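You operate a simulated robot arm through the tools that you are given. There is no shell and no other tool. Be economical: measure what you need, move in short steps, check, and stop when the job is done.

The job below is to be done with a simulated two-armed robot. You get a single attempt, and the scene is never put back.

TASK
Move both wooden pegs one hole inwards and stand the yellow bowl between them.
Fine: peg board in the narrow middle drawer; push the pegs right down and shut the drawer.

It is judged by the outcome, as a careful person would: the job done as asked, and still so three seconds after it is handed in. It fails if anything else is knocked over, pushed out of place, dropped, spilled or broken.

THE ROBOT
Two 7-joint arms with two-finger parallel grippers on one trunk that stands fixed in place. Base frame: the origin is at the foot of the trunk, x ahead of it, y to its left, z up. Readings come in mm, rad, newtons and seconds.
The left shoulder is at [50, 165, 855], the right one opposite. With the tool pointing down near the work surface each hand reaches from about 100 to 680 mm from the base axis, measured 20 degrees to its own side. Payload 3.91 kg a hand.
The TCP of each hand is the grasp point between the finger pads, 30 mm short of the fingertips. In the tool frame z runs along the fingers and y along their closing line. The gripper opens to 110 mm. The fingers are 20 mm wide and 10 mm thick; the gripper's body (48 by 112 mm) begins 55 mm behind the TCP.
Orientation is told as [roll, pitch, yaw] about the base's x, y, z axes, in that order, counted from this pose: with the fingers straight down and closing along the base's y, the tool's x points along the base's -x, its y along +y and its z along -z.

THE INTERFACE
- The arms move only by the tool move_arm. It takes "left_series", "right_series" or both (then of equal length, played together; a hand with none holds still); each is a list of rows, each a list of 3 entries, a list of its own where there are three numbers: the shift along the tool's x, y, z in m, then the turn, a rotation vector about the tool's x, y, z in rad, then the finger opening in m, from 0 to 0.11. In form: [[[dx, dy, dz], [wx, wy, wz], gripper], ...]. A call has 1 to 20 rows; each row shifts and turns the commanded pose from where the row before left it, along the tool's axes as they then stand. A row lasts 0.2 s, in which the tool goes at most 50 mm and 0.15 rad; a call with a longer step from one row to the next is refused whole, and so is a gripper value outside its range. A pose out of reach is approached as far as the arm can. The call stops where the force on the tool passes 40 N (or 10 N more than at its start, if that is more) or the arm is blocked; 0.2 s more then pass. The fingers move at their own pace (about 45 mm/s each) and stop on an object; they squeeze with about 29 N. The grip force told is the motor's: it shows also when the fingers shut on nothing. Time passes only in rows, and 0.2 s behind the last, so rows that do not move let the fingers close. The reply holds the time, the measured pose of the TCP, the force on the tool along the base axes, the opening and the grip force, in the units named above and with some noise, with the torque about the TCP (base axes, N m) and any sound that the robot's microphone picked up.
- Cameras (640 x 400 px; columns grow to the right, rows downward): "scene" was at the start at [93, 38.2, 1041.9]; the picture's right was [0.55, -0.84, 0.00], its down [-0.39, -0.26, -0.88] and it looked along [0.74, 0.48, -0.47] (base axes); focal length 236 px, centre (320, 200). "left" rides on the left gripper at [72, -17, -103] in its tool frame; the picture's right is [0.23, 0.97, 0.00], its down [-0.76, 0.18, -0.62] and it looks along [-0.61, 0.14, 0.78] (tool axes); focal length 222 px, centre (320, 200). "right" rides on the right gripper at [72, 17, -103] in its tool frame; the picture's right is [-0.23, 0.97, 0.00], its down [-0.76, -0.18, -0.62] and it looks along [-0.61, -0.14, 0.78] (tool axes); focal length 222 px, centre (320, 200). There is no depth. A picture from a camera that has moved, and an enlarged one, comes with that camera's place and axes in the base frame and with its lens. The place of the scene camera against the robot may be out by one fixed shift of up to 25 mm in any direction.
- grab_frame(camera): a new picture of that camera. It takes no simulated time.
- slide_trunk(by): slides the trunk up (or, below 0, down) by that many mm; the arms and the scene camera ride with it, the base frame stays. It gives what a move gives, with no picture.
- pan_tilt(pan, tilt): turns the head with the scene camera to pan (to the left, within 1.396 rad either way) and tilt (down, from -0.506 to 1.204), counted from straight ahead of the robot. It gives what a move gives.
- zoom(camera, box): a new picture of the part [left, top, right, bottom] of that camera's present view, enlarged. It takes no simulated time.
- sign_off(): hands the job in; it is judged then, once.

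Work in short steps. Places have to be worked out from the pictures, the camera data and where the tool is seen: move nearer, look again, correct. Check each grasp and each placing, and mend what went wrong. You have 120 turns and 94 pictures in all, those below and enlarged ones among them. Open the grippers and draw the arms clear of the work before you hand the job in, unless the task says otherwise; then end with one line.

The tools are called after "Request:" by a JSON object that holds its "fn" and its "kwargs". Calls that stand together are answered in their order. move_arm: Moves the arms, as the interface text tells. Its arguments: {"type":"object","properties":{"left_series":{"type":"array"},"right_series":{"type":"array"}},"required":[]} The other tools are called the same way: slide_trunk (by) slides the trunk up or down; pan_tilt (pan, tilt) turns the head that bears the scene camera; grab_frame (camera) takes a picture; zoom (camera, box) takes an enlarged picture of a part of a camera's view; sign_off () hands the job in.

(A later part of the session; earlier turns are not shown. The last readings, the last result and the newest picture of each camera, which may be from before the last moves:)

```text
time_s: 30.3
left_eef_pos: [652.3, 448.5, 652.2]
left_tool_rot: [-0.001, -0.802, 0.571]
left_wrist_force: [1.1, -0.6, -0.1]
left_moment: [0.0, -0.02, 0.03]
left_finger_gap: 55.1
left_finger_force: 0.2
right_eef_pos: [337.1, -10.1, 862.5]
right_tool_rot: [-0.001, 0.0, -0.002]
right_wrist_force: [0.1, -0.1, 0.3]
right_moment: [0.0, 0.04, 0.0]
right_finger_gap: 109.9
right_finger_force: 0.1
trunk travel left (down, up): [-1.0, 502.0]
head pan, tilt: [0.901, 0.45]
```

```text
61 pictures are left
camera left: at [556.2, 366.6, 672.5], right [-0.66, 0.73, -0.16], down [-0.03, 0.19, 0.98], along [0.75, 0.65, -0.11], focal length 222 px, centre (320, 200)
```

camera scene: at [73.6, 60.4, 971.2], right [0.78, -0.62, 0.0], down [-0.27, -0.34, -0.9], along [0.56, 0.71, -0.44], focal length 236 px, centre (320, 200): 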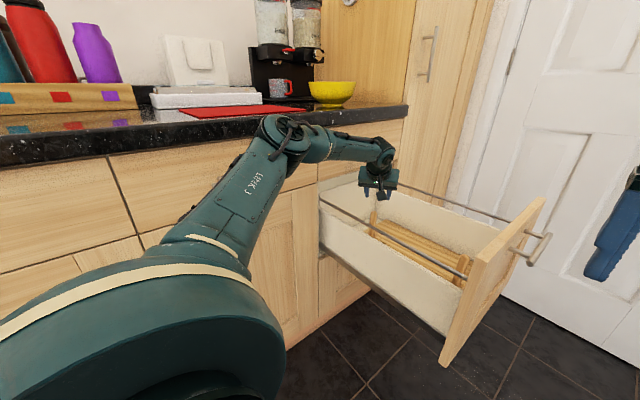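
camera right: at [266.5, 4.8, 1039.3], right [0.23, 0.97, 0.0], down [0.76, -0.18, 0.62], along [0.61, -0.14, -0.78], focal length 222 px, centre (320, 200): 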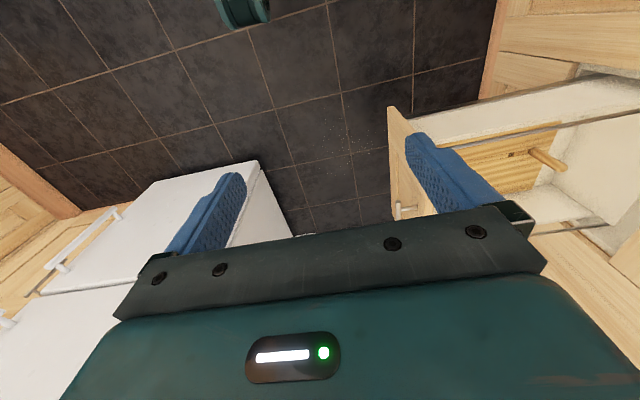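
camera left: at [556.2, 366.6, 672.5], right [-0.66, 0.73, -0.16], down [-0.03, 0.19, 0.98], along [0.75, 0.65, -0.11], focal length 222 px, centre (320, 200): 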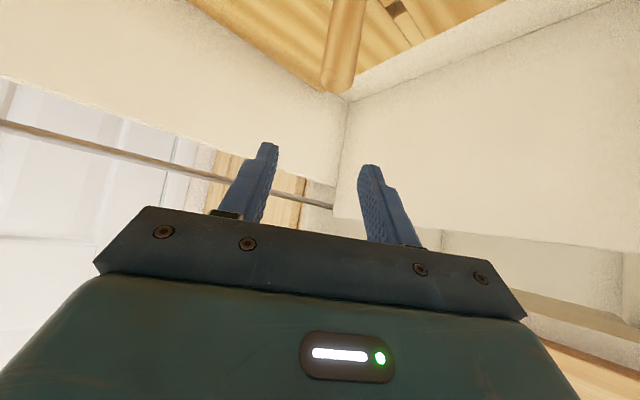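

The rear peg stands in its new hole. Next is the front peg: I'll shift to y≈300 and yaw to −0.57 so the body clears the drawer front.

Request:
{"fn": "move_arm", "kwargs": {"left_series": [[[0.0123, -0.0315, -0.0163], [0, 0, 0], 0.055], [[0.0123, -0.0315, -0.0163], [0, 0, 0], 0.055], [[0.0123, -0.0315, -0.0163], [0, 0, 0], 0.055], [[0.0123, -0.0315, -0.0163], [0, 0, 0], 0.055], [[0, 0, 0], [0.0913, 0, 0.0883], 0.055], [[0, 0, 0], [0.0913, 0, 0.0883], 0.055], [[0, 0, 0], [0.0913, 0, 0.0883], 0.055], [[0, 0, 0], [0.0913, 0, 0.0883], 0.055], [[0, 0, 0], [0.0913, 0, 0.0883], 0.055], [[0, 0, 0], [0.0913, 0, 0.0883], 0.055], [[0, 0, 0], [0.0913, 0, 0.0883], 0.055], [[0, 0, 0], [0.0913, 0, 0.0883], 0.055], [[0, 0, 0], [0.0913, 0, 0.0883], 0.055], [[0, 0, 0], [0, 0, 0], 0.055]]}}

Request:
{"fn": "grab_frame", "kwargs": {"camera": "left"}}

```text
time_s: 33.3
left_eef_pos: [653.6, 300.9, 661.9]
left_tool_rot: [-0.002, -0.803, -0.572]
left_wrist_force: [-0.6, 0.0, -0.6]
left_moment: [0.01, -0.03, 0.02]
left_finger_gap: 55.1
left_finger_force: 0.2
right_eef_pos: [338.0, -9.8, 861.1]
right_tool_rot: [0.001, 0.0, -0.002]
right_wrist_force: [0.7, 0.2, -0.8]
right_moment: [0.02, 0.02, 0.01]
right_finger_gap: 109.9
right_finger_force: 0.0
trunk travel left (down, up): [-1.0, 502.0]
head pan, tilt: [0.901, 0.45]
```

```text
60 pictures are left
camera left: at [538.5, 352.1, 682.2], right [0.39, 0.9, -0.16], down [0.16, 0.11, 0.98], along [0.9, -0.41, -0.11], focal length 222 px, centre (320, 200)
```

left: 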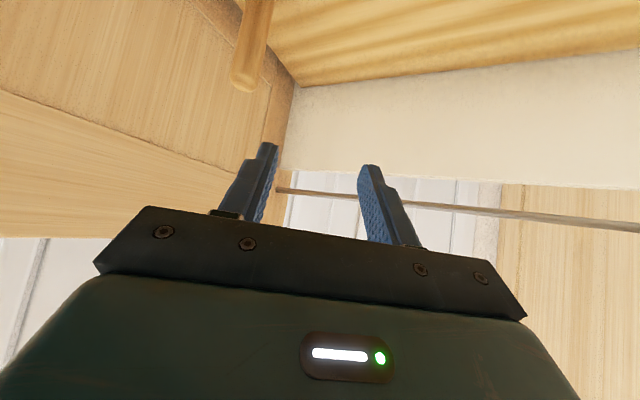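

The front peg top is near (658, 216). Moving above it to check reach.

Request:
{"fn": "move_arm", "kwargs": {"left_series": [[[-0.0105, -0.0232, 0.0133], [0, 0, 0], 0.055], [[-0.0105, -0.0232, 0.0133], [0, 0, 0], 0.055], [[-0.0105, -0.0232, 0.0133], [0, 0, 0], 0.055], [[0, 0, 0], [0, 0, 0], 0.055]]}}

Request:
{"fn": "grab_frame", "kwargs": {"camera": "left"}}

```text
time_s: 34.3
left_eef_pos: [658.1, 212.6, 656.2]
left_tool_rot: [0.001, -0.802, -0.572]
left_wrist_force: [0.7, -0.8, -0.9]
left_moment: [0.01, -0.02, 0.02]
left_finger_gap: 55.1
left_finger_force: 0.0
right_eef_pos: [338.2, -11.5, 861.7]
right_tool_rot: [0.0, 0.0, -0.003]
right_wrist_force: [0.5, -0.3, 0.0]
right_moment: [-0.01, 0.0, 0.02]
right_finger_gap: 109.8
right_finger_force: 0.1
trunk travel left (down, up): [-1.0, 502.0]
head pan, tilt: [0.901, 0.45]
```

```text
59 pictures are left
camera left: at [543.3, 265.4, 676.8], right [0.39, 0.9, -0.16], down [0.16, 0.11, 0.98], along [0.9, -0.41, -0.11], focal length 222 px, centre (320, 200)
```

left: 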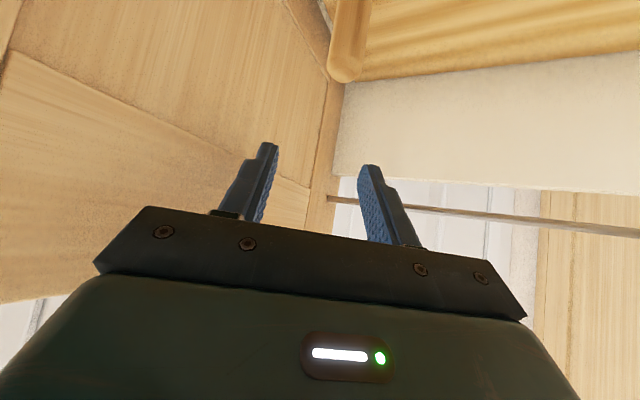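

Reachable at this height. Descending vertically about 98 mm around the peg.

Request:
{"fn": "move_arm", "kwargs": {"left_series": [[[0.0177, 0.0002, 0.0169], [0, 0, 0], 0.055], [[0.0177, 0.0002, 0.0169], [0, 0, 0], 0.055], [[0.0177, 0.0002, 0.0169], [0, 0, 0], 0.055], [[0.0177, 0.0002, 0.0169], [0, 0, 0], 0.055], [[0, 0, 0], [0, 0, 0], 0.055]]}}

Request:
{"fn": "grab_frame", "kwargs": {"camera": "left"}}

```text
time_s: 35.3
left_eef_pos: [657.6, 219.0, 590.8]
left_tool_rot: [0.022, -0.831, -0.581]
left_wrist_force: [1.1, 0.9, 0.2]
left_moment: [0.01, 0.04, -0.19]
left_finger_gap: 55.0
left_finger_force: 0.1
left hand out of reach, approached as far as the arm can: row 3, 4
right_eef_pos: [338.5, -11.3, 862.3]
right_tool_rot: [0.0, 0.001, 0.0]
right_wrist_force: [0.3, 0.1, 0.3]
right_moment: [-0.01, 0.01, 0.02]
right_finger_gap: 109.8
right_finger_force: 0.1
trunk travel left (down, up): [-1.0, 502.0]
head pan, tilt: [0.901, 0.45]
stopped in row 4 (left hand): the force on the tool passed its limit at 52 N (the readings are from after the stop); the commanded pose is now the measured one
```

```text
58 pictures are left
camera left: at [541.6, 271.1, 607.5], right [0.39, 0.91, -0.15], down [0.13, 0.11, 0.99], along [0.91, -0.41, -0.08], focal length 222 px, centre (320, 200)
```

left: 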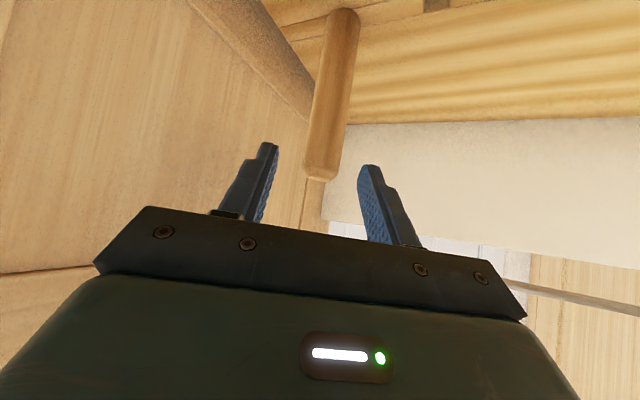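

A 52 N contact stopped it. I'll look at where it touched.

Request:
{"fn": "zoom", "kwargs": {"camera": "scene", "box": [300, 120, 560, 380]}}

Request:
{"fn": "grab_frame", "kwargs": {"camera": "right"}}

```text
1.54 times, centred on (430, 250) of scene
camera zoom: at [73.6, 60.5, 971.1], right [0.78, -0.62, 0.0], down [-0.27, -0.34, -0.9], along [0.56, 0.71, -0.44], focal length 364 px, centre (151, 123)
```

zoom: 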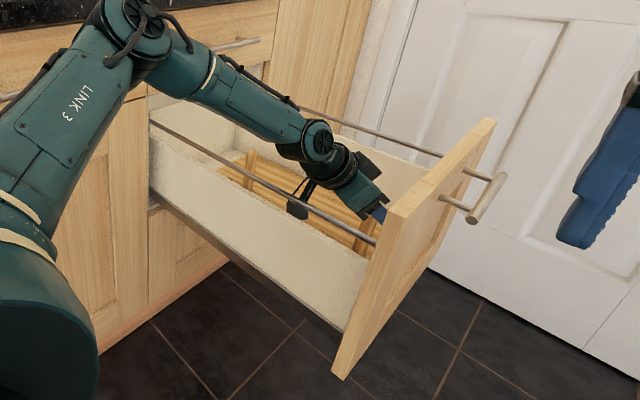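

```text
56 pictures are left
camera right: at [266.7, 5.0, 965.1], right [0.23, 0.97, 0.0], down [0.76, -0.18, 0.62], along [0.61, -0.14, -0.78], focal length 222 px, centre (320, 200)
```

right: 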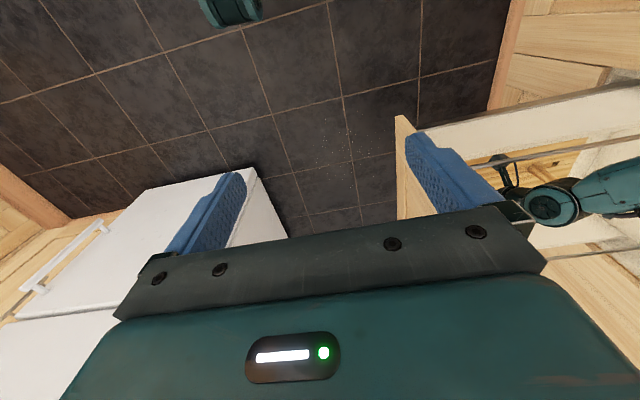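

Fingers straddle the peg fine; the touch must be the gripper corner against the drawer front or the hand camera near the rail. I'll back up 12 mm and yaw −0.18 more, which eases both, then look.

Request:
{"fn": "move_arm", "kwargs": {"left_series": [[[-0.0089, 0, -0.0081], [0, 0, 0], 0.055], [[0, 0, 0], [0.0665, 0, 0.061], 0.055], [[0, 0, 0], [0.0665, 0, 0.061], 0.055], [[0, 0, 0], [0, 0, 0], 0.055]]}}

Request:
{"fn": "grab_frame", "kwargs": {"camera": "left"}}

```text
time_s: 36.3
left_eef_pos: [653.1, 218.0, 607.8]
left_tool_rot: [0.021, -0.828, -0.761]
left_wrist_force: [0.1, 0.2, -0.2]
left_moment: [0.0, 0.03, -0.02]
left_finger_gap: 55.0
left_finger_force: 0.1
left hand out of reach, approached as far as the arm can: row 3
right_eef_pos: [337.8, -11.7, 861.8]
right_tool_rot: [-0.002, 0.0, 0.0]
right_wrist_force: [-0.1, 0.6, 0.9]
right_moment: [-0.03, -0.03, -0.01]
right_finger_gap: 110.0
right_finger_force: 0.0
trunk travel left (down, up): [-1.0, 502.0]
head pan, tilt: [0.901, 0.45]
```

```text
55 pictures are left
camera left: at [547.5, 290.0, 624.4], right [0.55, 0.82, -0.15], down [0.15, 0.08, 0.98], along [0.82, -0.56, -0.08], focal length 222 px, centre (320, 200)
```

left: 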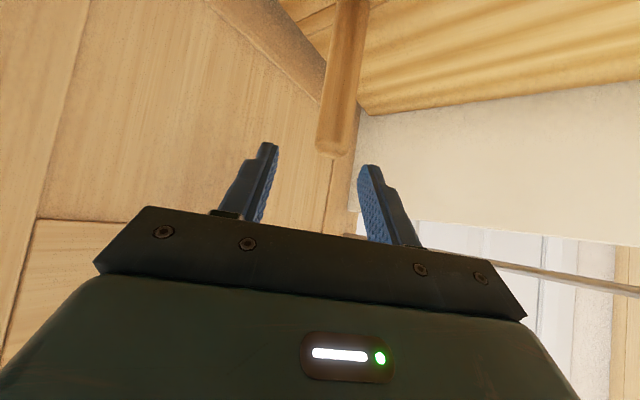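

The inner-side reach limit blocks me at y≈215, so I'll push the drawer in about 90 mm first; further out the arm reaches low down well. I'll lift the left hand out, straighten it, and move the right hand out of the way.

Request:
{"fn": "move_arm", "kwargs": {"left_series": [[[-0.0276, 0, -0.0254], [0, 0, 0], 0.055], [[-0.0276, 0, -0.0254], [0, 0, 0], 0.055], [[-0.0276, 0, -0.0254], [0, 0, 0], 0.03], [[-0.0276, 0, -0.0254], [0, 0, 0], 0.01], [[0.0184, -0.0258, -0.02], [0, 0, 0], 0.0], [[0.0184, -0.0258, -0.02], [0, 0, 0], 0.0], [[0.0184, -0.0258, -0.02], [0, 0, 0], 0.0], [[0.0184, -0.0258, -0.02], [0, 0, 0], 0.0], [[0, 0, 0], [0, 0.138, 0], 0.0], [[0, 0, 0], [0, 0.138, 0], 0.0], [[0, 0, 0], [0, 0.138, 0], 0.0], [[0, 0, 0], [0, 0.138, 0], 0.0], [[0, 0, 0], [0, 0.138, 0], 0.0], [[0, 0, 0], [0, 0.138, 0], 0.0], [[0, 0, 0], [0, 0, -0.127], 0.0], [[0, 0, 0], [0, 0, -0.127], 0.0], [[0, 0, 0], [0, 0, -0.127], 0.0], [[0, 0, 0], [0, 0, -0.127], 0.0], [[0, 0, 0], [0, 0, -0.127], 0.0], [[0, 0, 0], [0, 0, -0.127], 0.0]], "right_series": [[[0, 0, -0.02], [0, 0, 0], 0.11], [[0, 0, -0.02], [0, 0, 0], 0.11], [[0, 0, -0.02], [0, 0, 0], 0.11], [[0, 0, -0.02], [0, 0, 0], 0.11], [[0.015, 0, 0], [0, 0, 0], 0.11], [[0.015, 0, 0], [0, 0, 0], 0.11], [[0.015, 0, 0], [0, 0, 0], 0.11], [[0.015, 0, 0], [0, 0, 0], 0.11], [[0, -0.01, 0], [0, 0, 0], 0.11], [[0, -0.01, 0], [0, 0, 0], 0.11], [[0, -0.01, 0], [0, 0, 0], 0.11], [[0, -0.01, 0], [0, 0, 0], 0.11], [[0, -0.01, 0], [0, 0, 0], 0.11], [[0, -0.01, 0], [0, 0, 0], 0.11], [[0, -0.01, 0], [0, 0, 0], 0.11], [[0, -0.01, 0], [0, 0, 0], 0.11], [[0, 0, 0], [0, 0, 0], 0.11], [[0, 0, 0], [0, 0, 0], 0.11], [[0, 0, 0], [0, 0, 0], 0.11], [[0, 0, 0], [0, 0, 0], 0.11]]}}

Request:
{"fn": "grab_frame", "kwargs": {"camera": "left"}}

Request:
{"fn": "grab_frame", "kwargs": {"camera": "scene"}}

```text
time_s: 40.5
left_eef_pos: [500.4, 215.2, 756.2]
left_tool_rot: [0.01, -0.009, 0.019]
left_wrist_force: [0.9, 0.0, 0.0]
left_moment: [0.03, 0.0, 0.0]
left_finger_gap: 0.0
left_finger_force: 29.1
right_eef_pos: [277.6, -90.5, 941.6]
right_tool_rot: [0.001, 0.002, -0.002]
right_wrist_force: [-0.2, 0.1, -0.4]
right_moment: [-0.01, -0.01, 0.0]
right_finger_gap: 109.9
right_finger_force: 0.0
trunk travel left (down, up): [-1.0, 502.0]
head pan, tilt: [0.901, 0.45]
```

```text
54 pictures are left
camera left: at [426.6, 195.3, 859.0], right [-0.25, 0.97, 0.01], down [0.75, 0.19, 0.63], along [0.61, 0.16, -0.77], focal length 222 px, centre (320, 200)
```

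left: 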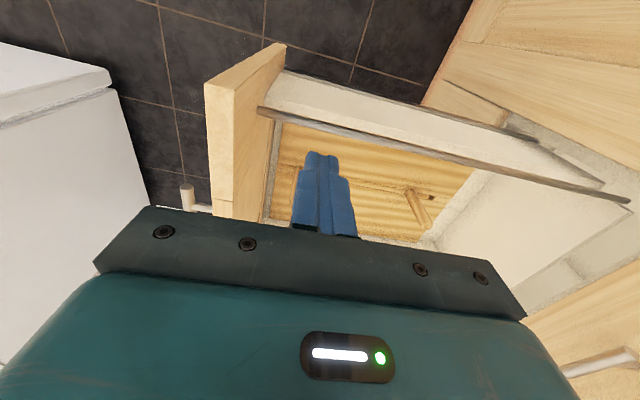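

```text
53 pictures are left
camera scene: at [73.6, 60.5, 971.2], right [0.78, -0.62, 0.0], down [-0.27, -0.34, -0.9], along [0.56, 0.71, -0.44], focal length 236 px, centre (320, 200)
```

scene: 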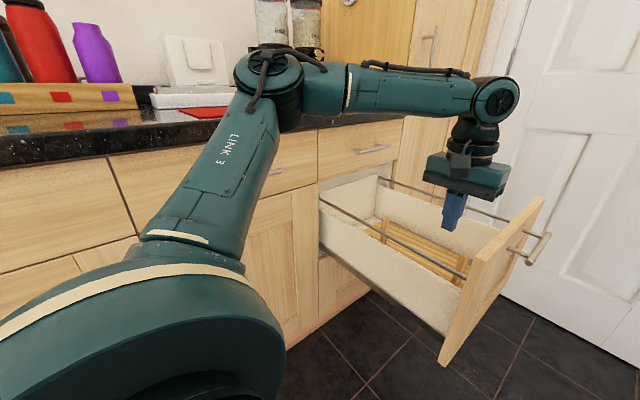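

Panel top is about z 713 with its outer face at y≈137. I'll hop the closed fingers over the panel's near end (x≈500), lower them outside it to tip z≈670, and look.

Request:
{"fn": "move_arm", "kwargs": {"left_series": [[[0, 0, -0.03], [0, 0, 0], 0.0], [[0, -0.042, 0], [0, 0, 0], 0.0], [[0, -0.042, 0], [0, 0, 0], 0.0], [[0, -0.041, 0], [0, 0, 0], 0.0], [[0, 0, 0.03], [0, 0, 0], 0.0], [[0, 0, 0.03], [0, 0, 0], 0.0], [[0, 0, 0.026], [0, 0, 0], 0.0], [[0, 0, 0], [0, 0, 0], 0.0]]}}

Request:
{"fn": "grab_frame", "kwargs": {"camera": "left"}}

```text
time_s: 41.9
left_eef_pos: [465.2, 142.9, 746.3]
left_tool_rot: [-0.005, -0.035, 0.017]
left_wrist_force: [-7.4, -1.1, 14.3]
left_moment: [0.01, 0.13, 0.04]
left_finger_gap: 0.1
left_finger_force: 28.9
left hand out of reach, approached as far as the arm can: row 2, 3, 4
right_eef_pos: [277.1, -90.9, 943.2]
right_tool_rot: [0.0, -0.001, -0.002]
right_wrist_force: [0.5, 0.1, 0.5]
right_moment: [-0.01, 0.01, 0.02]
right_finger_gap: 110.1
right_finger_force: 0.0
trunk travel left (down, up): [-1.0, 502.0]
head pan, tilt: [0.901, 0.45]
stopped in row 6 (left hand): the force on the tool passed its limit at 56 N (the readings are from after the stop); the commanded pose is now the measured one
```

```text
52 pictures are left
camera left: at [388.0, 125.1, 847.9], right [-0.24, 0.97, -0.01], down [0.74, 0.19, 0.65], along [0.63, 0.15, -0.76], focal length 222 px, centre (320, 200)
```

left: 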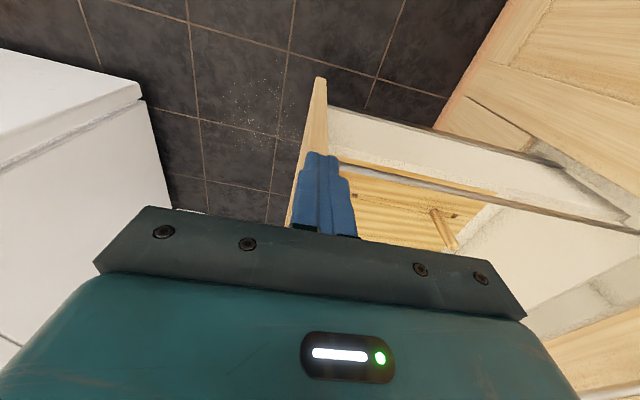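

The left tips touched the panel's top edge (z≈716) because that arm can't come further inward. I'll retract it and use the right hand to push the drawer instead.

Request:
{"fn": "move_arm", "kwargs": {"left_series": [[[0, 0, -0.03], [0, 0, 0], 0.0], [[0, 0.02, -0.03], [0, 0, 0], 0.0], [[0, 0.04, 0], [0, 0, 0], 0.0], [[0, 0.04, 0], [0, 0, 0], 0.0], [[0, 0.04, 0], [0, 0, 0], 0.0], [[0, 0.04, 0], [0, 0, 0], 0.0], [[0, 0.02, 0], [0, 0, 0], 0.0], [[0, 0, 0], [0, 0, 0], 0.0]]}}

Request:
{"fn": "move_arm", "kwargs": {"right_series": [[[-0.029, 0.0214, 0.015], [0, 0, 0], 0.0], [[-0.029, 0.0214, 0.015], [0, 0, 0], 0.0], [[-0.029, 0.0214, 0.015], [0, 0, 0], 0.0], [[-0.029, 0.0214, 0.015], [0, 0, 0], 0.0], [[-0.029, 0.0214, 0.015], [0, 0, 0], 0.0], [[-0.029, 0.0214, 0.015], [0, 0, 0], 0.0], [[-0.029, 0.0214, 0.015], [0, 0, 0], 0.0], [[0, 0, 0], [0, 0, 0], 0.0]]}}

Request:
{"fn": "grab_frame", "kwargs": {"camera": "right"}}

```text
time_s: 43.6
left_eef_pos: [460.0, 344.6, 802.3]
left_tool_rot: [-0.004, -0.032, 0.018]
left_wrist_force: [-0.2, -0.8, 0.1]
left_moment: [-0.06, 0.0, 0.02]
left_finger_gap: 0.2
left_finger_force: 29.2
right_eef_pos: [278.1, -89.7, 942.1]
right_tool_rot: [0.0, 0.002, -0.002]
right_wrist_force: [-0.5, -0.1, 0.4]
right_moment: [0.0, 0.02, 0.02]
right_finger_gap: 109.8
right_finger_force: 0.1
trunk travel left (down, up): [-1.0, 502.0]
head pan, tilt: [0.901, 0.45]
```

```text
time_s: 45.5
left_eef_pos: [461.4, 344.6, 802.3]
left_tool_rot: [-0.005, -0.032, 0.018]
left_wrist_force: [1.0, -0.8, -0.5]
left_moment: [0.0, -0.01, 0.05]
left_finger_gap: 0.0
left_finger_force: 28.8
right_eef_pos: [482.0, 58.5, 836.3]
right_tool_rot: [0.002, -0.001, 0.0]
right_wrist_force: [-0.2, -0.4, 0.3]
right_moment: [0.01, 0.02, 0.03]
right_finger_gap: 0.0
right_finger_force: 28.8
trunk travel left (down, up): [-1.0, 502.0]
head pan, tilt: [0.901, 0.45]
```

```text
51 pictures are left
camera right: at [410.0, 74.4, 939.6], right [0.23, 0.97, 0.0], down [0.76, -0.18, 0.62], along [0.61, -0.14, -0.78], focal length 222 px, centre (320, 200)
```

right: 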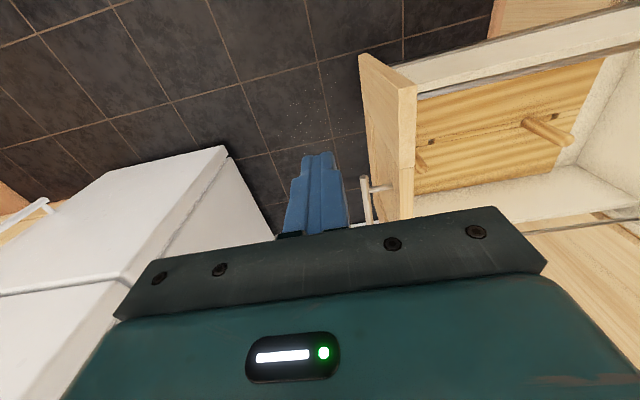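

The right hand reaches there. I'll lower it outside the panel to z≈695 at y≈83 (tips at 665; panel outer face ≈137).

Request:
{"fn": "move_arm", "kwargs": {"right_series": [[[-0.004, 0.006, 0.035], [0, 0, 0], 0.0], [[-0.004, 0.006, 0.035], [0, 0, 0], 0.0], [[-0.004, 0.006, 0.035], [0, 0, 0], 0.0], [[-0.004, 0.006, 0.035], [0, 0, 0], 0.0], [[0, 0, 0], [0, 0, 0], 0.0]]}}

Request:
{"fn": "grab_frame", "kwargs": {"camera": "right"}}

```text
time_s: 46.6
left_eef_pos: [461.9, 345.1, 801.7]
left_tool_rot: [-0.003, -0.033, 0.017]
left_wrist_force: [-0.1, 0.2, 0.4]
left_moment: [-0.01, 0.0, 0.02]
left_finger_gap: 0.0
left_finger_force: 28.9
right_eef_pos: [497.5, 82.9, 695.5]
right_tool_rot: [-0.002, 0.0, -0.001]
right_wrist_force: [-0.1, -0.8, 0.1]
right_moment: [0.01, -0.01, 0.0]
right_finger_gap: 0.0
right_finger_force: 29.2
trunk travel left (down, up): [-1.0, 502.0]
head pan, tilt: [0.901, 0.45]
```

```text
50 pictures are left
camera right: at [426.4, 98.7, 798.9], right [0.23, 0.97, 0.0], down [0.76, -0.18, 0.62], along [0.61, -0.14, -0.78], focal length 222 px, centre (320, 200)
```

right: 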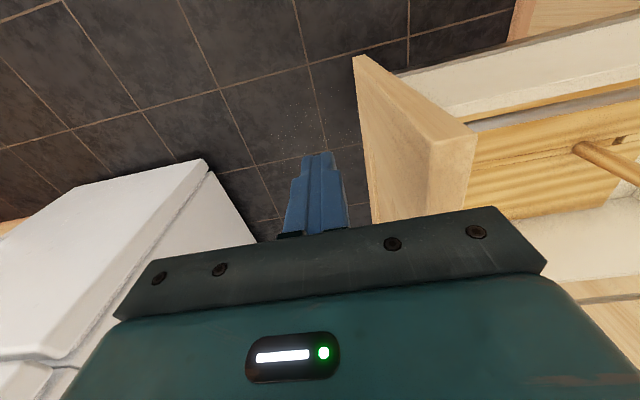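

Clear on both sides. Pushing the drawer in gently, +y ~130 mm in small steps.

Request:
{"fn": "move_arm", "kwargs": {"right_series": [[[0, 0.014, 0], [0, 0, 0], 0.0], [[0, 0.014, 0], [0, 0, 0], 0.0], [[0, 0.01, 0], [0, 0, 0], 0.0], [[0, 0.008, 0], [0, 0, 0], 0.0], [[0, 0.008, 0], [0, 0, 0], 0.0], [[0, 0.01, 0], [0, 0, 0], 0.0], [[0, 0.01, 0], [0, 0, 0], 0.0], [[0, 0.01, 0], [0, 0, 0], 0.0], [[0, 0.01, 0], [0, 0, 0], 0.0], [[0, 0.01, 0], [0, 0, 0], 0.0], [[0, 0.01, 0], [0, 0, 0], 0.0], [[0, 0.01, 0], [0, 0, 0], 0.0], [[0, 0.008, 0], [0, 0, 0], 0.0], [[0, 0, 0], [0, 0, 0], 0.0]]}}

Request:
{"fn": "grab_frame", "kwargs": {"camera": "left"}}

Request:
{"fn": "grab_frame", "kwargs": {"camera": "scene"}}

```text
time_s: 49.6
left_eef_pos: [461.1, 344.4, 803.5]
left_tool_rot: [-0.002, -0.031, 0.019]
left_wrist_force: [0.5, 0.7, 0.6]
left_moment: [0.01, -0.04, -0.01]
left_finger_gap: 0.0
left_finger_force: 28.8
right_eef_pos: [498.9, 150.7, 697.6]
right_tool_rot: [0.001, 0.001, -0.002]
right_wrist_force: [0.1, -0.8, 1.0]
right_moment: [0.0, -0.01, 0.02]
right_finger_gap: 0.0
right_finger_force: 28.7
right hand out of reach, approached as far as the arm can: row 7, 8, 9, 10, 11, 12, 13
trunk travel left (down, up): [-1.0, 502.0]
head pan, tilt: [0.901, 0.45]
```

```text
49 pictures are left
camera left: at [384.8, 325.9, 903.7], right [-0.24, 0.97, -0.01], down [0.74, 0.19, 0.65], along [0.63, 0.15, -0.76], focal length 222 px, centre (320, 200)
```

left: 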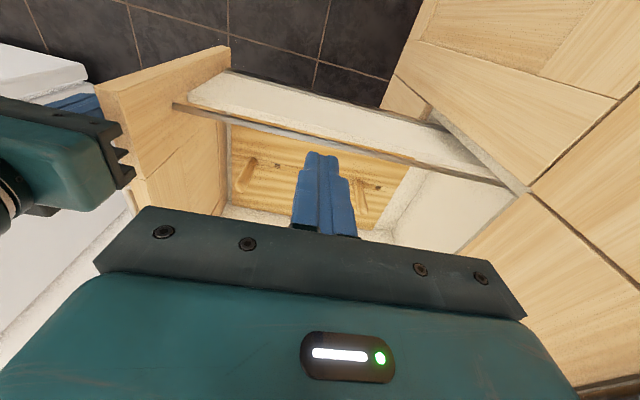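

```text
48 pictures are left
camera scene: at [73.5, 60.4, 971.3], right [0.78, -0.62, 0.0], down [-0.27, -0.34, -0.9], along [0.56, 0.71, -0.44], focal length 236 px, centre (320, 200)
```

scene: 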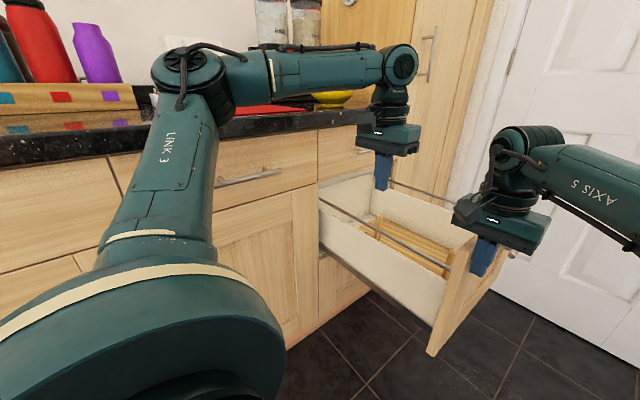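

The right hand ran out of inward reach at y≈150 after pushing about 25 mm. Tilting its fingers toward +y gains range, so I'll tilt 0.6 rad and keep pushing.

Request:
{"fn": "move_arm", "kwargs": {"right_series": [[[0, 0, 0], [-0.12, 0, 0], 0.0], [[0, 0, 0], [-0.12, 0, 0], 0.0], [[0, 0, 0], [-0.12, 0, 0], 0.0], [[0, 0, 0], [-0.12, 0, 0], 0.0], [[0, 0, 0], [-0.12, 0, 0], 0.0], [[0, 0.00825, 0.00565], [0, 0, 0], 0.0], [[0, 0.00825, 0.00565], [0, 0, 0], 0.0], [[0, 0.00825, 0.00565], [0, 0, 0], 0.0], [[0, 0.00825, 0.00565], [0, 0, 0], 0.0], [[0, 0.00825, 0.00565], [0, 0, 0], 0.0], [[0, 0.00825, 0.00565], [0, 0, 0], 0.0], [[0, 0, 0], [0, 0, 0], 0.0]]}}

Request:
{"fn": "grab_frame", "kwargs": {"camera": "right"}}

```text
time_s: 52.2
left_eef_pos: [460.7, 344.9, 803.3]
left_tool_rot: [-0.004, -0.032, 0.017]
left_wrist_force: [0.8, 0.3, -0.2]
left_moment: [-0.01, -0.01, 0.0]
left_finger_gap: 0.1
left_finger_force: 28.8
right_eef_pos: [499.7, 209.7, 697.9]
right_tool_rot: [0.602, 0.001, -0.002]
right_wrist_force: [-0.1, 0.4, -0.2]
right_moment: [0.02, -0.01, 0.0]
right_finger_gap: 0.0
right_finger_force: 28.8
trunk travel left (down, up): [-1.0, 502.0]
head pan, tilt: [0.901, 0.45]
```

```text
47 pictures are left
camera right: at [427.9, 164.5, 792.7], right [0.23, 0.8, 0.55], down [0.76, -0.5, 0.41], along [0.61, 0.32, -0.73], focal length 222 px, centre (320, 200)
```

right: 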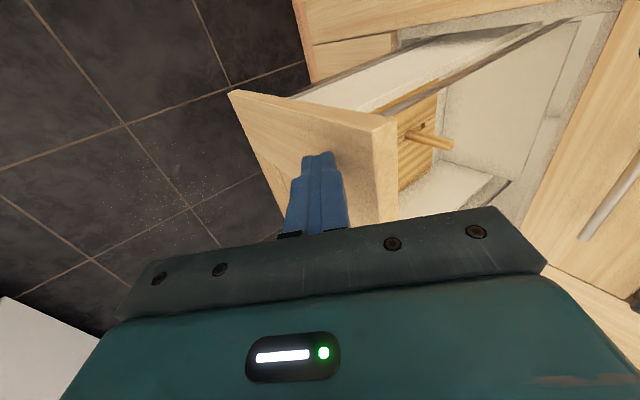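

The tilted push works well; the drawer is in about 95 mm. I'll retract the right hand, and tilt/yaw the left and open it for the front peg.

Request:
{"fn": "move_arm", "kwargs": {"left_series": [[[0, 0, 0], [0, -0.128, 0], 0.055], [[0, 0, 0], [0, -0.128, 0], 0.055], [[0, 0, 0], [0, -0.128, 0], 0.055], [[0, 0, 0], [0, -0.128, 0], 0.055], [[0, 0, 0], [0, -0.128, 0], 0.055], [[0, 0, 0], [0, -0.128, 0], 0.055], [[0, 0, 0], [0.082, 0, 0.0794], 0.055], [[0, 0, 0], [0.082, 0, 0.0794], 0.055], [[0, 0, 0], [0.082, 0, 0.0794], 0.055], [[0, 0, 0], [0.082, 0, 0.0794], 0.055], [[0, 0, 0], [0.082, 0, 0.0794], 0.055], [[0, 0, 0], [0, 0, 0], 0.055]], "right_series": [[[0, -0.0206, -0.0141], [0, 0, 0], 0.0], [[0, -0.0206, -0.0141], [0, 0, 0], 0.0], [[0, -0.0206, -0.0141], [0, 0, 0], 0.0], [[0, -0.0206, -0.0141], [0, 0, 0], 0.0], [[0, -0.0206, -0.0141], [0, 0, 0], 0.0], [[0, 0, 0], [0, 0, 0], 0.0], [[0, 0, 0], [0, 0, 0], 0.0], [[0, 0, 0], [0, 0, 0], 0.0], [[0, 0, 0], [0, 0, 0], 0.0], [[0, 0, 0], [0, 0, 0], 0.0], [[0, 0, 0], [0, 0, 0], 0.0], [[0, 0, 0], [0, 0, 0], 0.0]]}}

Request:
{"fn": "grab_frame", "kwargs": {"camera": "left"}}

```text
time_s: 55.0
left_eef_pos: [463.8, 316.6, 823.8]
left_tool_rot: [0.17, -0.71, -0.686]
left_wrist_force: [0.0, 0.3, -0.3]
left_moment: [0.0, 0.0, 0.0]
left_finger_gap: 55.2
left_finger_force: 0.1
right_eef_pos: [500.0, 70.3, 694.0]
right_tool_rot: [0.635, 0.006, -0.002]
right_wrist_force: [-0.4, 0.3, 0.3]
right_moment: [0.04, -0.05, -0.01]
right_finger_gap: 0.0
right_finger_force: 28.8
trunk travel left (down, up): [-1.0, 502.0]
head pan, tilt: [0.901, 0.45]
stopped in row 12 (left hand): the arm was blocked; the commanded pose is now the measured one
```

```text
46 pictures are left
camera left: at [348.4, 364.8, 851.6], right [0.39, 0.92, -0.02], down [0.17, -0.05, 0.98], along [0.91, -0.39, -0.17], focal length 222 px, centre (320, 200)
```

left: 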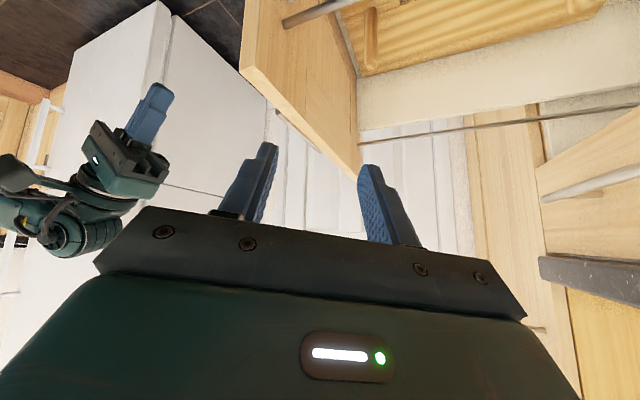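

The left arm reports being blocked during the rotation. Checking the scene.

Request:
{"fn": "grab_frame", "kwargs": {"camera": "scene"}}

```text
45 pictures are left
camera scene: at [76.1, 36.7, 969.2], right [0.78, -0.62, -0.03], down [-0.27, -0.31, -0.91], along [0.56, 0.72, -0.41], focal length 236 px, centre (320, 200)
```

scene: 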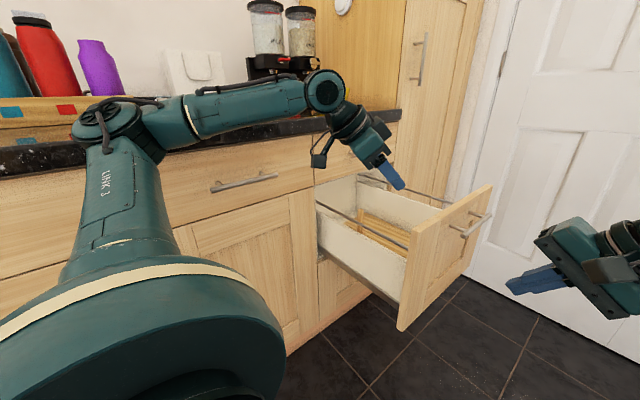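

The elbow is pressing against the counter edge (the base pose even shifted). I'll move the hand forward so the elbow comes off the counter.

Request:
{"fn": "move_arm", "kwargs": {"left_series": [[[-0.0147, 0.0158, 0.0126], [0, 0, 0], 0.055], [[-0.0147, 0.0158, 0.0126], [0, 0, 0], 0.055], [[-0.0147, 0.0158, 0.0126], [0, 0, 0], 0.055], [[-0.0147, 0.0158, 0.0126], [0, 0, 0], 0.055], [[0, 0, 0], [0, 0, 0], 0.055]]}}

Request:
{"fn": "grab_frame", "kwargs": {"camera": "scene"}}

```text
time_s: 56.2
left_eef_pos: [560.4, 347.9, 824.0]
left_tool_rot: [0.115, -0.745, -0.647]
left_wrist_force: [0.0, 0.0, -0.4]
left_moment: [-0.01, -0.02, 0.02]
left_finger_gap: 54.7
left_finger_force: 0.0
right_eef_pos: [499.6, 85.6, 697.9]
right_tool_rot: [0.601, 0.002, -0.002]
right_wrist_force: [0.4, 0.2, -0.5]
right_moment: [0.0, -0.02, 0.02]
right_finger_gap: 0.0
right_finger_force: 29.3
trunk travel left (down, up): [-1.0, 502.0]
head pan, tilt: [0.901, 0.45]
```

```text
44 pictures are left
camera scene: at [73.6, 60.5, 971.5], right [0.78, -0.62, 0.0], down [-0.27, -0.34, -0.9], along [0.56, 0.71, -0.44], focal length 236 px, centre (320, 200)
```

scene: 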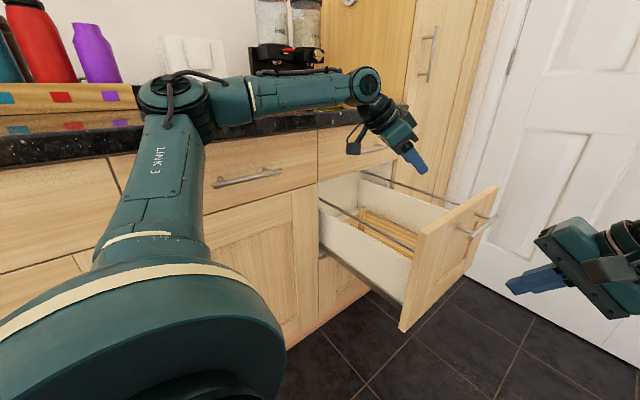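

Everything recovered. I'll remove the residual roll and go toward the front peg's new place (about y 309), staying above.

Request:
{"fn": "move_arm", "kwargs": {"left_series": [[[0, 0, 0], [0.115, -0.055, 0], 0.055], [[0.006, 0.0046, 0.0323], [0, 0, 0], 0.055], [[0.006, 0.0046, 0.0323], [0, 0, 0], 0.055], [[0.006, 0.0046, 0.0323], [0, 0, 0], 0.055], [[0.006, 0.0046, 0.0323], [0, 0, 0], 0.055], [[0.006, 0.0046, 0.0323], [0, 0, 0], 0.055], [[0, 0, 0], [0, 0, 0], 0.055]]}}

Request:
{"fn": "grab_frame", "kwargs": {"camera": "left"}}

```text
time_s: 57.9
left_eef_pos: [650.5, 309.3, 689.0]
left_tool_rot: [0.004, -0.801, -0.652]
left_wrist_force: [-0.4, 0.0, 0.0]
left_moment: [0.03, 0.01, 0.01]
left_finger_gap: 55.2
left_finger_force: 0.1
right_eef_pos: [499.2, 85.7, 698.7]
right_tool_rot: [0.601, 0.002, -0.002]
right_wrist_force: [0.1, 0.7, 0.0]
right_moment: [0.0, 0.0, 0.01]
right_finger_gap: 0.1
right_finger_force: 29.1
trunk travel left (down, up): [-1.0, 502.0]
head pan, tilt: [0.901, 0.45]
```

```text
43 pictures are left
camera left: at [539.7, 370.5, 709.4], right [0.46, 0.87, -0.16], down [0.17, 0.09, 0.98], along [0.87, -0.48, -0.11], focal length 222 px, centre (320, 200)
```

left: 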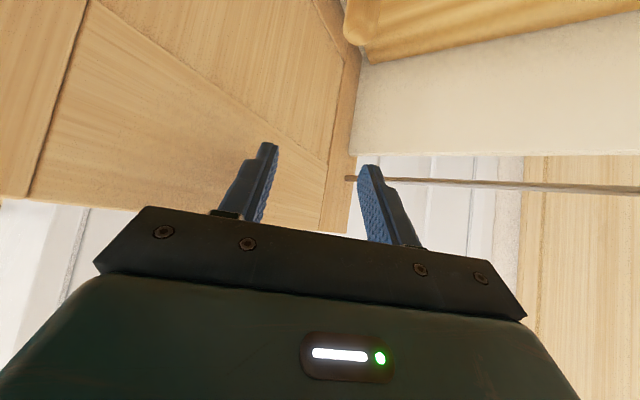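

The peg top is at about (662, 311). I'll yaw slightly more for rail/panel clearance and go down to z≈640.

Request:
{"fn": "move_arm", "kwargs": {"left_series": [[[0, 0, 0], [0.1, 0, 0.097], 0.055], [[0.0162, 0.0034, 0.0185], [0, 0, 0], 0.055], [[0.0162, 0.0034, 0.0185], [0, 0, 0], 0.055], [[0, 0, 0], [0, 0, 0], 0.055]]}}

Request:
{"fn": "grab_frame", "kwargs": {"camera": "left"}}

```text
time_s: 58.9
left_eef_pos: [656.2, 311.5, 641.4]
left_tool_rot: [0.006, -0.8, -0.79]
left_wrist_force: [-0.1, -0.1, 0.3]
left_moment: [-0.01, -0.02, 0.01]
left_finger_gap: 55.0
left_finger_force: 0.1
right_eef_pos: [498.6, 85.3, 697.9]
right_tool_rot: [0.6, 0.002, -0.002]
right_wrist_force: [-0.3, -0.2, -0.8]
right_moment: [-0.01, 0.01, 0.01]
right_finger_gap: 0.0
right_finger_force: 28.9
trunk travel left (down, up): [-1.0, 502.0]
head pan, tilt: [0.901, 0.45]
```

```text
42 pictures are left
camera left: at [555.5, 387.1, 661.5], right [0.58, 0.8, -0.16], down [0.18, 0.06, 0.98], along [0.8, -0.6, -0.11], focal length 222 px, centre (320, 200)
```

left: 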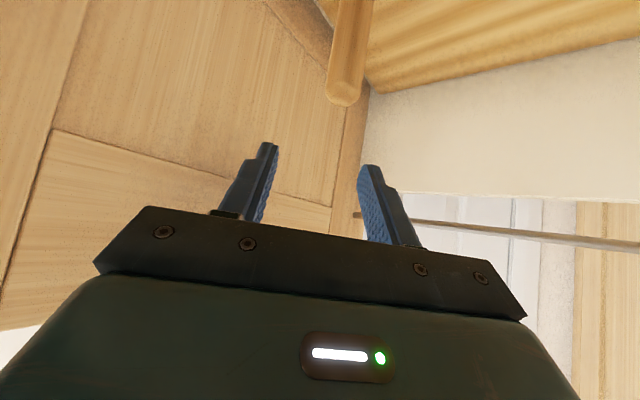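

Aligned. Descending about 75 mm around the peg.

Request:
{"fn": "move_arm", "kwargs": {"left_series": [[[0.013, 0.0007, 0.0136], [0, 0, 0], 0.055], [[0.013, 0.0007, 0.0136], [0, 0, 0], 0.055], [[0.013, 0.0007, 0.0136], [0, 0, 0], 0.055], [[0.013, 0.0007, 0.0136], [0, 0, 0], 0.055], [[0, 0, 0], [0, 0, 0], 0.055]]}}

Request:
{"fn": "grab_frame", "kwargs": {"camera": "left"}}

```text
time_s: 59.9
left_eef_pos: [632.0, 302.3, 612.5]
left_tool_rot: [0.04, -0.83, -0.807]
left_wrist_force: [1.3, 0.3, 9.6]
left_moment: [0.14, -0.42, 0.03]
left_finger_gap: 55.8
left_finger_force: 0.5
left hand out of reach, approached as far as the arm can: row 1, 2, 3, 4
right_eef_pos: [499.1, 85.0, 698.9]
right_tool_rot: [0.601, 0.0, -0.003]
right_wrist_force: [0.4, -0.9, -0.4]
right_moment: [0.0, -0.04, 0.04]
right_finger_gap: 0.0
right_finger_force: 29.1
trunk travel left (down, up): [-1.0, 502.0]
head pan, tilt: [0.901, 0.45]
stopped in row 5 (left hand): the force on the tool passed its limit at 41 N (the readings are from after the stop); the commanded pose is now the measured one
```

```text
41 pictures are left
camera left: at [529.7, 377.3, 628.5], right [0.58, 0.8, -0.14], down [0.15, 0.07, 0.99], along [0.8, -0.59, -0.08], focal length 222 px, centre (320, 200)
```

left: 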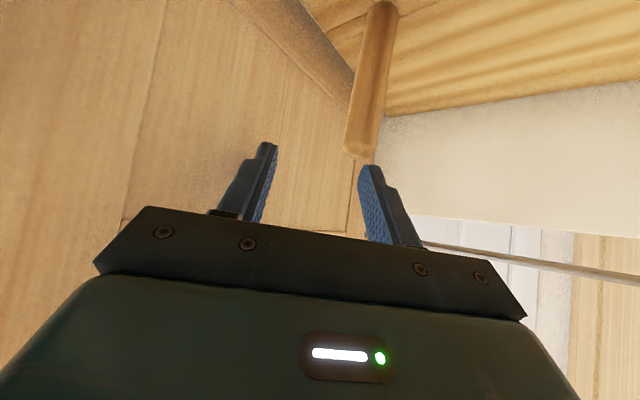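

Out of reach again with that yaw, and a finger grazed the peg top. From the limits seen so far, a yaw near −0.45 should reach. Lifting off and re-orienting.

Request:
{"fn": "move_arm", "kwargs": {"left_series": [[[-0.0185, 0, -0.0169], [0, 0, 0], 0.055], [[-0.0185, 0, -0.0169], [0, 0, 0], 0.055], [[0, 0, 0], [0.04, 0.03, 0], 0.055], [[0, 0, 0], [-0.086, 0, -0.0836], 0.055], [[0, 0, 0], [-0.086, 0, -0.0836], 0.055], [[0, 0, 0], [-0.086, 0, -0.0836], 0.055], [[0, 0, 0], [0, 0, 0], 0.055]]}}

Request:
{"fn": "grab_frame", "kwargs": {"camera": "left"}}

```text
time_s: 61.5
left_eef_pos: [629.9, 301.5, 657.6]
left_tool_rot: [-0.006, -0.789, -0.445]
left_wrist_force: [-0.4, 0.0, -0.1]
left_moment: [0.01, -0.01, 0.0]
left_finger_gap: 55.1
left_finger_force: 0.0
right_eef_pos: [499.1, 85.2, 699.0]
right_tool_rot: [0.6, 0.0, -0.002]
right_wrist_force: [-0.3, 0.3, -0.4]
right_moment: [-0.01, 0.01, 0.02]
right_finger_gap: 0.2
right_finger_force: 28.6
trunk travel left (down, up): [-1.0, 502.0]
head pan, tilt: [0.901, 0.45]
```

```text
40 pictures are left
camera left: at [509.7, 339.8, 679.4], right [0.28, 0.95, -0.16], down [0.16, 0.12, 0.98], along [0.95, -0.3, -0.12], focal length 222 px, centre (320, 200)
```

left: 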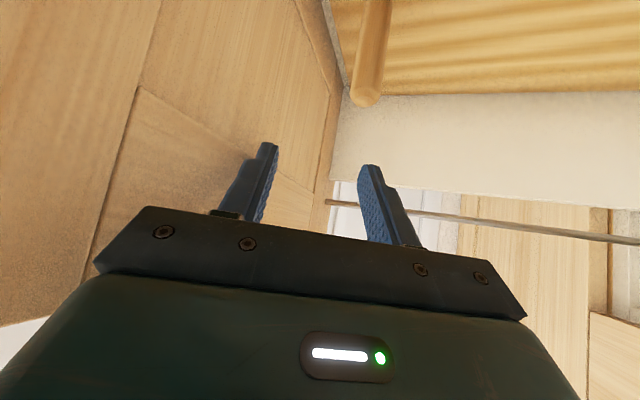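

Peg near (659, 313). Horizontal correction first, then down 58 mm.

Request:
{"fn": "move_arm", "kwargs": {"left_series": [[[-0.0136, 0.022, 0.0138], [0, 0, 0], 0.055], [[0.0136, 0, 0.0135], [0, 0, 0], 0.055], [[0.0136, 0, 0.0135], [0, 0, 0], 0.055], [[0.0136, 0, 0.0135], [0, 0, 0], 0.055], [[0, 0, 0], [0, 0, 0], 0.055]]}}

Request:
{"fn": "grab_frame", "kwargs": {"camera": "left"}}

```text
time_s: 62.7
left_eef_pos: [656.7, 313.2, 599.0]
left_tool_rot: [-0.006, -0.787, -0.444]
left_wrist_force: [0.0, -0.5, -0.4]
left_moment: [0.02, -0.01, 0.0]
left_finger_gap: 54.8
left_finger_force: 0.0
right_eef_pos: [498.8, 85.9, 697.7]
right_tool_rot: [0.6, 0.001, -0.003]
right_wrist_force: [0.6, 0.5, 1.3]
right_moment: [-0.04, -0.01, 0.01]
right_finger_gap: 0.0
right_finger_force: 29.3
trunk travel left (down, up): [-1.0, 502.0]
head pan, tilt: [0.901, 0.45]
```

```text
39 pictures are left
camera left: at [536.1, 351.6, 621.7], right [0.28, 0.95, -0.17], down [0.16, 0.12, 0.98], along [0.95, -0.3, -0.12], focal length 222 px, centre (320, 200)
```

left: 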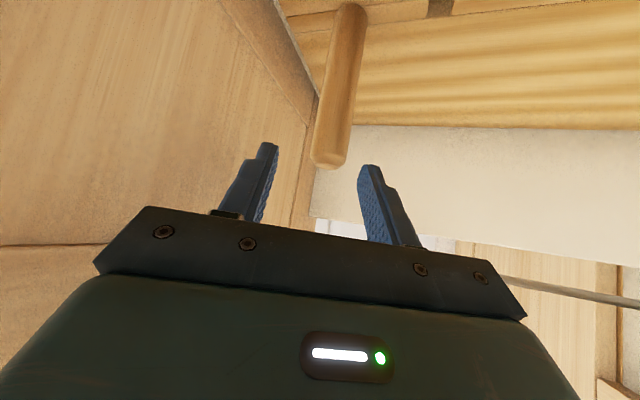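

Within reach now. Going down the last 36 mm to grip height.

Request:
{"fn": "move_arm", "kwargs": {"left_series": [[[0.0128, 0, 0.0127], [0, 0, 0], 0.055], [[0.0128, 0, 0.0127], [0, 0, 0], 0.055], [[0, 0, 0], [0, 0, 0], 0.055]]}}

Request:
{"fn": "grab_frame", "kwargs": {"camera": "left"}}

```text
time_s: 63.2
left_eef_pos: [662.7, 311.7, 591.7]
left_tool_rot: [0.0, -0.811, -0.445]
left_wrist_force: [0.2, 0.8, 0.2]
left_moment: [0.0, -0.03, -0.02]
left_finger_gap: 55.1
left_finger_force: 0.1
left hand out of reach, approached as far as the arm can: row 2
right_eef_pos: [499.2, 85.1, 698.2]
right_tool_rot: [0.601, 0.002, -0.002]
right_wrist_force: [0.3, 0.4, 0.5]
right_moment: [0.01, 0.0, 0.01]
right_finger_gap: 0.2
right_finger_force: 29.4
trunk travel left (down, up): [-1.0, 502.0]
head pan, tilt: [0.901, 0.45]
stopped in row 2 (left hand): the force on the tool passed its limit at 49 N (the readings are from after the stop); the commanded pose is now the measured one
```

```text
38 pictures are left
camera left: at [541.4, 350.5, 610.7], right [0.28, 0.95, -0.17], down [0.14, 0.13, 0.98], along [0.95, -0.3, -0.1], focal length 222 px, centre (320, 200)
```

left: 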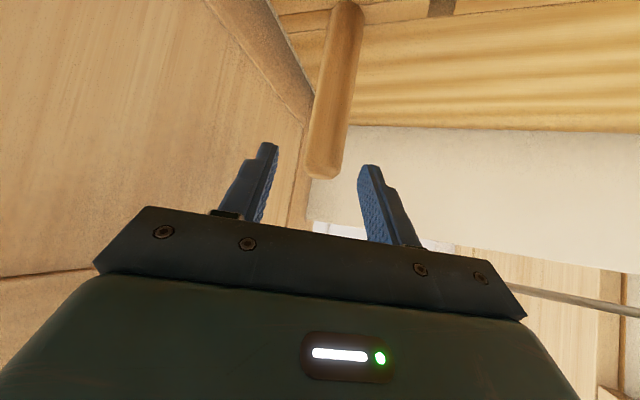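

The contact repeats at the same hand-camera position (x≈541, z≈610), so the hand camera is touching the drawer's near wall. Flipping the gripper half a turn puts the camera on the free side. I'll lift and roll about the tool axis.

Request:
{"fn": "move_arm", "kwargs": {"left_series": [[[-0.0145, 0, -0.0138], [0, 0, 0], 0.055], [[-0.0218, 0, -0.0207], [0, 0, 0], 0.055], [[-0.0218, 0, -0.0207], [0, 0, 0], 0.055], [[0, 0, 0], [0, 0, 0.149], 0.055], [[0, 0, 0], [0, 0, 0.149], 0.055], [[0, 0, 0], [0, 0, 0.149], 0.055], [[0, 0, 0], [0, 0, 0.149], 0.055], [[0, 0, 0], [0, 0, 0.149], 0.055], [[0, 0, 0], [0, 0, 0.149], 0.055], [[0, 0, 0], [0, 0, 0.149], 0.055], [[0, 0, 0], [0, 0, 0.149], 0.055], [[0, 0, 0], [0, 0, 0.149], 0.055], [[0, 0, 0], [0, 0, 0.149], 0.055], [[0, 0, 0], [0, 0, 0.149], 0.055], [[0, 0, 0], [0, 0, 0.149], 0.055], [[0, 0, 0], [0, 0, 0.149], 0.055], [[0, 0, 0], [0, 0, 0.149], 0.055], [[0, 0, 0], [0, 0, 0.149], 0.055], [[0, 0, 0], [0, 0, 0.149], 0.055], [[0, 0, 0], [0, 0, 0], 0.055]]}}

```text
time_s: 67.4
left_eef_pos: [661.6, 312.0, 673.0]
left_tool_rot: [0.626, 0.556, -2.65]
left_wrist_force: [0.5, -0.3, 0.5]
left_moment: [-0.01, 0.01, -0.02]
left_finger_gap: 55.0
left_finger_force: 0.0
right_eef_pos: [499.8, 85.7, 698.6]
right_tool_rot: [0.6, 0.001, -0.004]
right_wrist_force: [-0.1, 0.9, -0.2]
right_moment: [-0.01, 0.0, 0.01]
right_finger_gap: 0.0
right_finger_force: 29.4
trunk travel left (down, up): [-1.0, 502.0]
head pan, tilt: [0.901, 0.45]
```

No limits met; finishing the half turn (0.757 rad more).

Request:
{"fn": "move_arm", "kwargs": {"left_series": [[[0, 0, 0], [0, 0, 0.1263], 0.055], [[0, 0, 0], [0, 0, 0.1263], 0.055], [[0, 0, 0], [0, 0, 0.1263], 0.055], [[0, 0, 0], [0, 0, 0.1263], 0.055], [[0, 0, 0], [0, 0, 0.1263], 0.055], [[0, 0, 0], [0, 0, 0.1263], 0.055], [[0, 0, 0], [0, 0, 0], 0.055]]}}

Request:
{"fn": "grab_frame", "kwargs": {"camera": "left"}}

```text
time_s: 69.0
left_eef_pos: [629.5, 279.5, 673.1]
left_tool_rot: [-0.007, 0.813, 2.695]
left_wrist_force: [-0.1, 0.3, -0.4]
left_moment: [-0.01, -0.03, 0.02]
left_finger_gap: 55.0
left_finger_force: 0.1
left hand out of reach, approached as far as the arm can: row 4, 5, 6
right_eef_pos: [499.0, 84.5, 698.4]
right_tool_rot: [0.6, 0.0, 0.0]
right_wrist_force: [-0.3, -0.3, -0.2]
right_moment: [0.03, -0.01, 0.02]
right_finger_gap: 0.0
right_finger_force: 29.4
trunk travel left (down, up): [-1.0, 502.0]
head pan, tilt: [0.901, 0.45]
```

```text
37 pictures are left
camera left: at [613.0, 304.2, 797.1], right [-0.28, -0.95, 0.16], down [-0.96, 0.26, -0.13], along [0.08, -0.19, -0.98], focal length 222 px, centre (320, 200)
```

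left: 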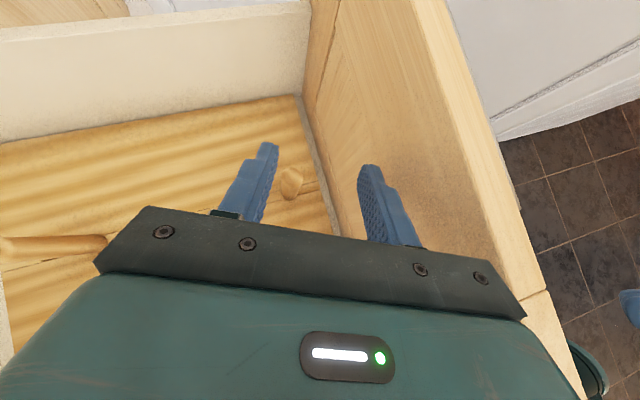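

The roll joint runs out just at the flip, and the sweep nudged the drawer back out (peg now ≈ (656, 286)). I'll rise clear of the panel and roll back, then use a pose with a bit more tilt and yaw that keeps the camera off the wall.

Request:
{"fn": "move_arm", "kwargs": {"left_series": [[[0.0254, 0, -0.024], [0, 0, 0], 0.055], [[0.0254, 0, -0.024], [0, 0, 0], 0.055], [[0, 0, 0], [0, 0, -0.149], 0.055], [[0, 0, 0], [0, 0, -0.149], 0.055], [[0, 0, 0], [0, 0, -0.149], 0.055], [[0, 0, 0], [0, 0, -0.149], 0.055], [[0, 0, 0], [0, 0, -0.149], 0.055], [[0, 0, 0], [0, 0, -0.149], 0.055], [[0, 0, 0], [0, 0, -0.149], 0.055], [[0, 0, 0], [0, 0, -0.149], 0.055], [[0, 0, 0], [0, 0, -0.149], 0.055], [[0, 0, 0], [0, 0, -0.149], 0.055], [[0, 0, 0], [0, 0, -0.149], 0.055], [[0, 0, 0], [0, 0, -0.149], 0.055], [[0, 0, 0], [0, 0, -0.149], 0.055], [[0, 0, 0], [0, 0, -0.149], 0.055], [[0, 0, 0], [0, 0, -0.149], 0.055], [[0, 0, 0], [0, 0, -0.149], 0.055], [[0, 0, 0], [0, 0, -0.149], 0.055], [[0, 0, 0], [0, 0, -0.149], 0.055]]}}

Request:
{"fn": "move_arm", "kwargs": {"left_series": [[[0, 0, 0], [0, 0, -0.115], 0.055], [[0, 0, 0], [0, 0, -0.115], 0.055], [[0, 0, 0], [0, 0, -0.115], 0.055], [[0, 0, 0], [0, 0, -0.115], 0.055], [[0, 0, 0], [0, -0.09, 0], 0.055], [[0, 0, 0], [0.0783, 0, 0.0622], 0.055], [[0, 0, 0], [0.0783, 0, 0.0622], 0.055], [[0, 0, 0], [0, 0, 0], 0.055]]}}

Request:
{"fn": "grab_frame", "kwargs": {"camera": "left"}}

```text
time_s: 73.2
left_eef_pos: [625.3, 274.6, 742.8]
left_tool_rot: [0.436, -0.708, -1.067]
left_wrist_force: [0.0, 0.5, -0.4]
left_moment: [-0.01, 0.01, -0.04]
left_finger_gap: 54.9
left_finger_force: 0.0
left hand out of reach, approached as far as the arm can: row 1, 2
right_eef_pos: [499.1, 85.2, 697.6]
right_tool_rot: [0.601, -0.001, -0.002]
right_wrist_force: [0.3, 0.6, -1.1]
right_moment: [-0.01, 0.01, 0.01]
right_finger_gap: 0.1
right_finger_force: 29.4
trunk travel left (down, up): [-1.0, 502.0]
head pan, tilt: [0.901, 0.45]
```

```text
time_s: 75.0
left_eef_pos: [625.7, 273.4, 742.6]
left_tool_rot: [0.0, -0.902, -0.649]
left_wrist_force: [0.3, -0.4, -0.4]
left_moment: [0.0, -0.03, -0.03]
left_finger_gap: 55.0
left_finger_force: 0.0
right_eef_pos: [499.2, 85.7, 699.1]
right_tool_rot: [0.602, 0.0, -0.001]
right_wrist_force: [0.4, -0.1, 0.1]
right_moment: [-0.02, -0.01, 0.03]
right_finger_gap: 0.0
right_finger_force: 29.3
trunk travel left (down, up): [-1.0, 502.0]
head pan, tilt: [0.901, 0.45]
```

```text
36 pictures are left
camera left: at [513.5, 335.4, 749.7], right [0.47, 0.86, -0.18], down [0.09, 0.15, 0.98], along [0.88, -0.48, -0.01], focal length 222 px, centre (320, 200)
```

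left: 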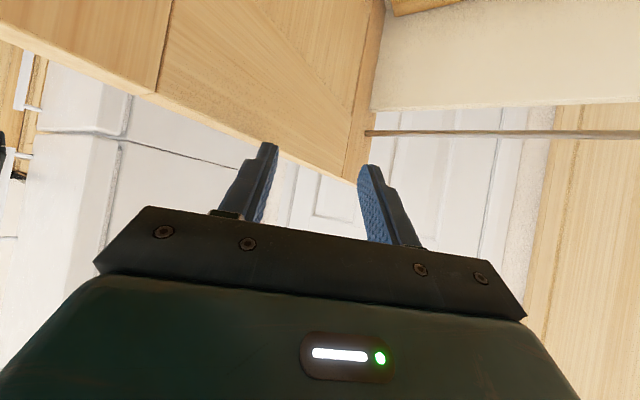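

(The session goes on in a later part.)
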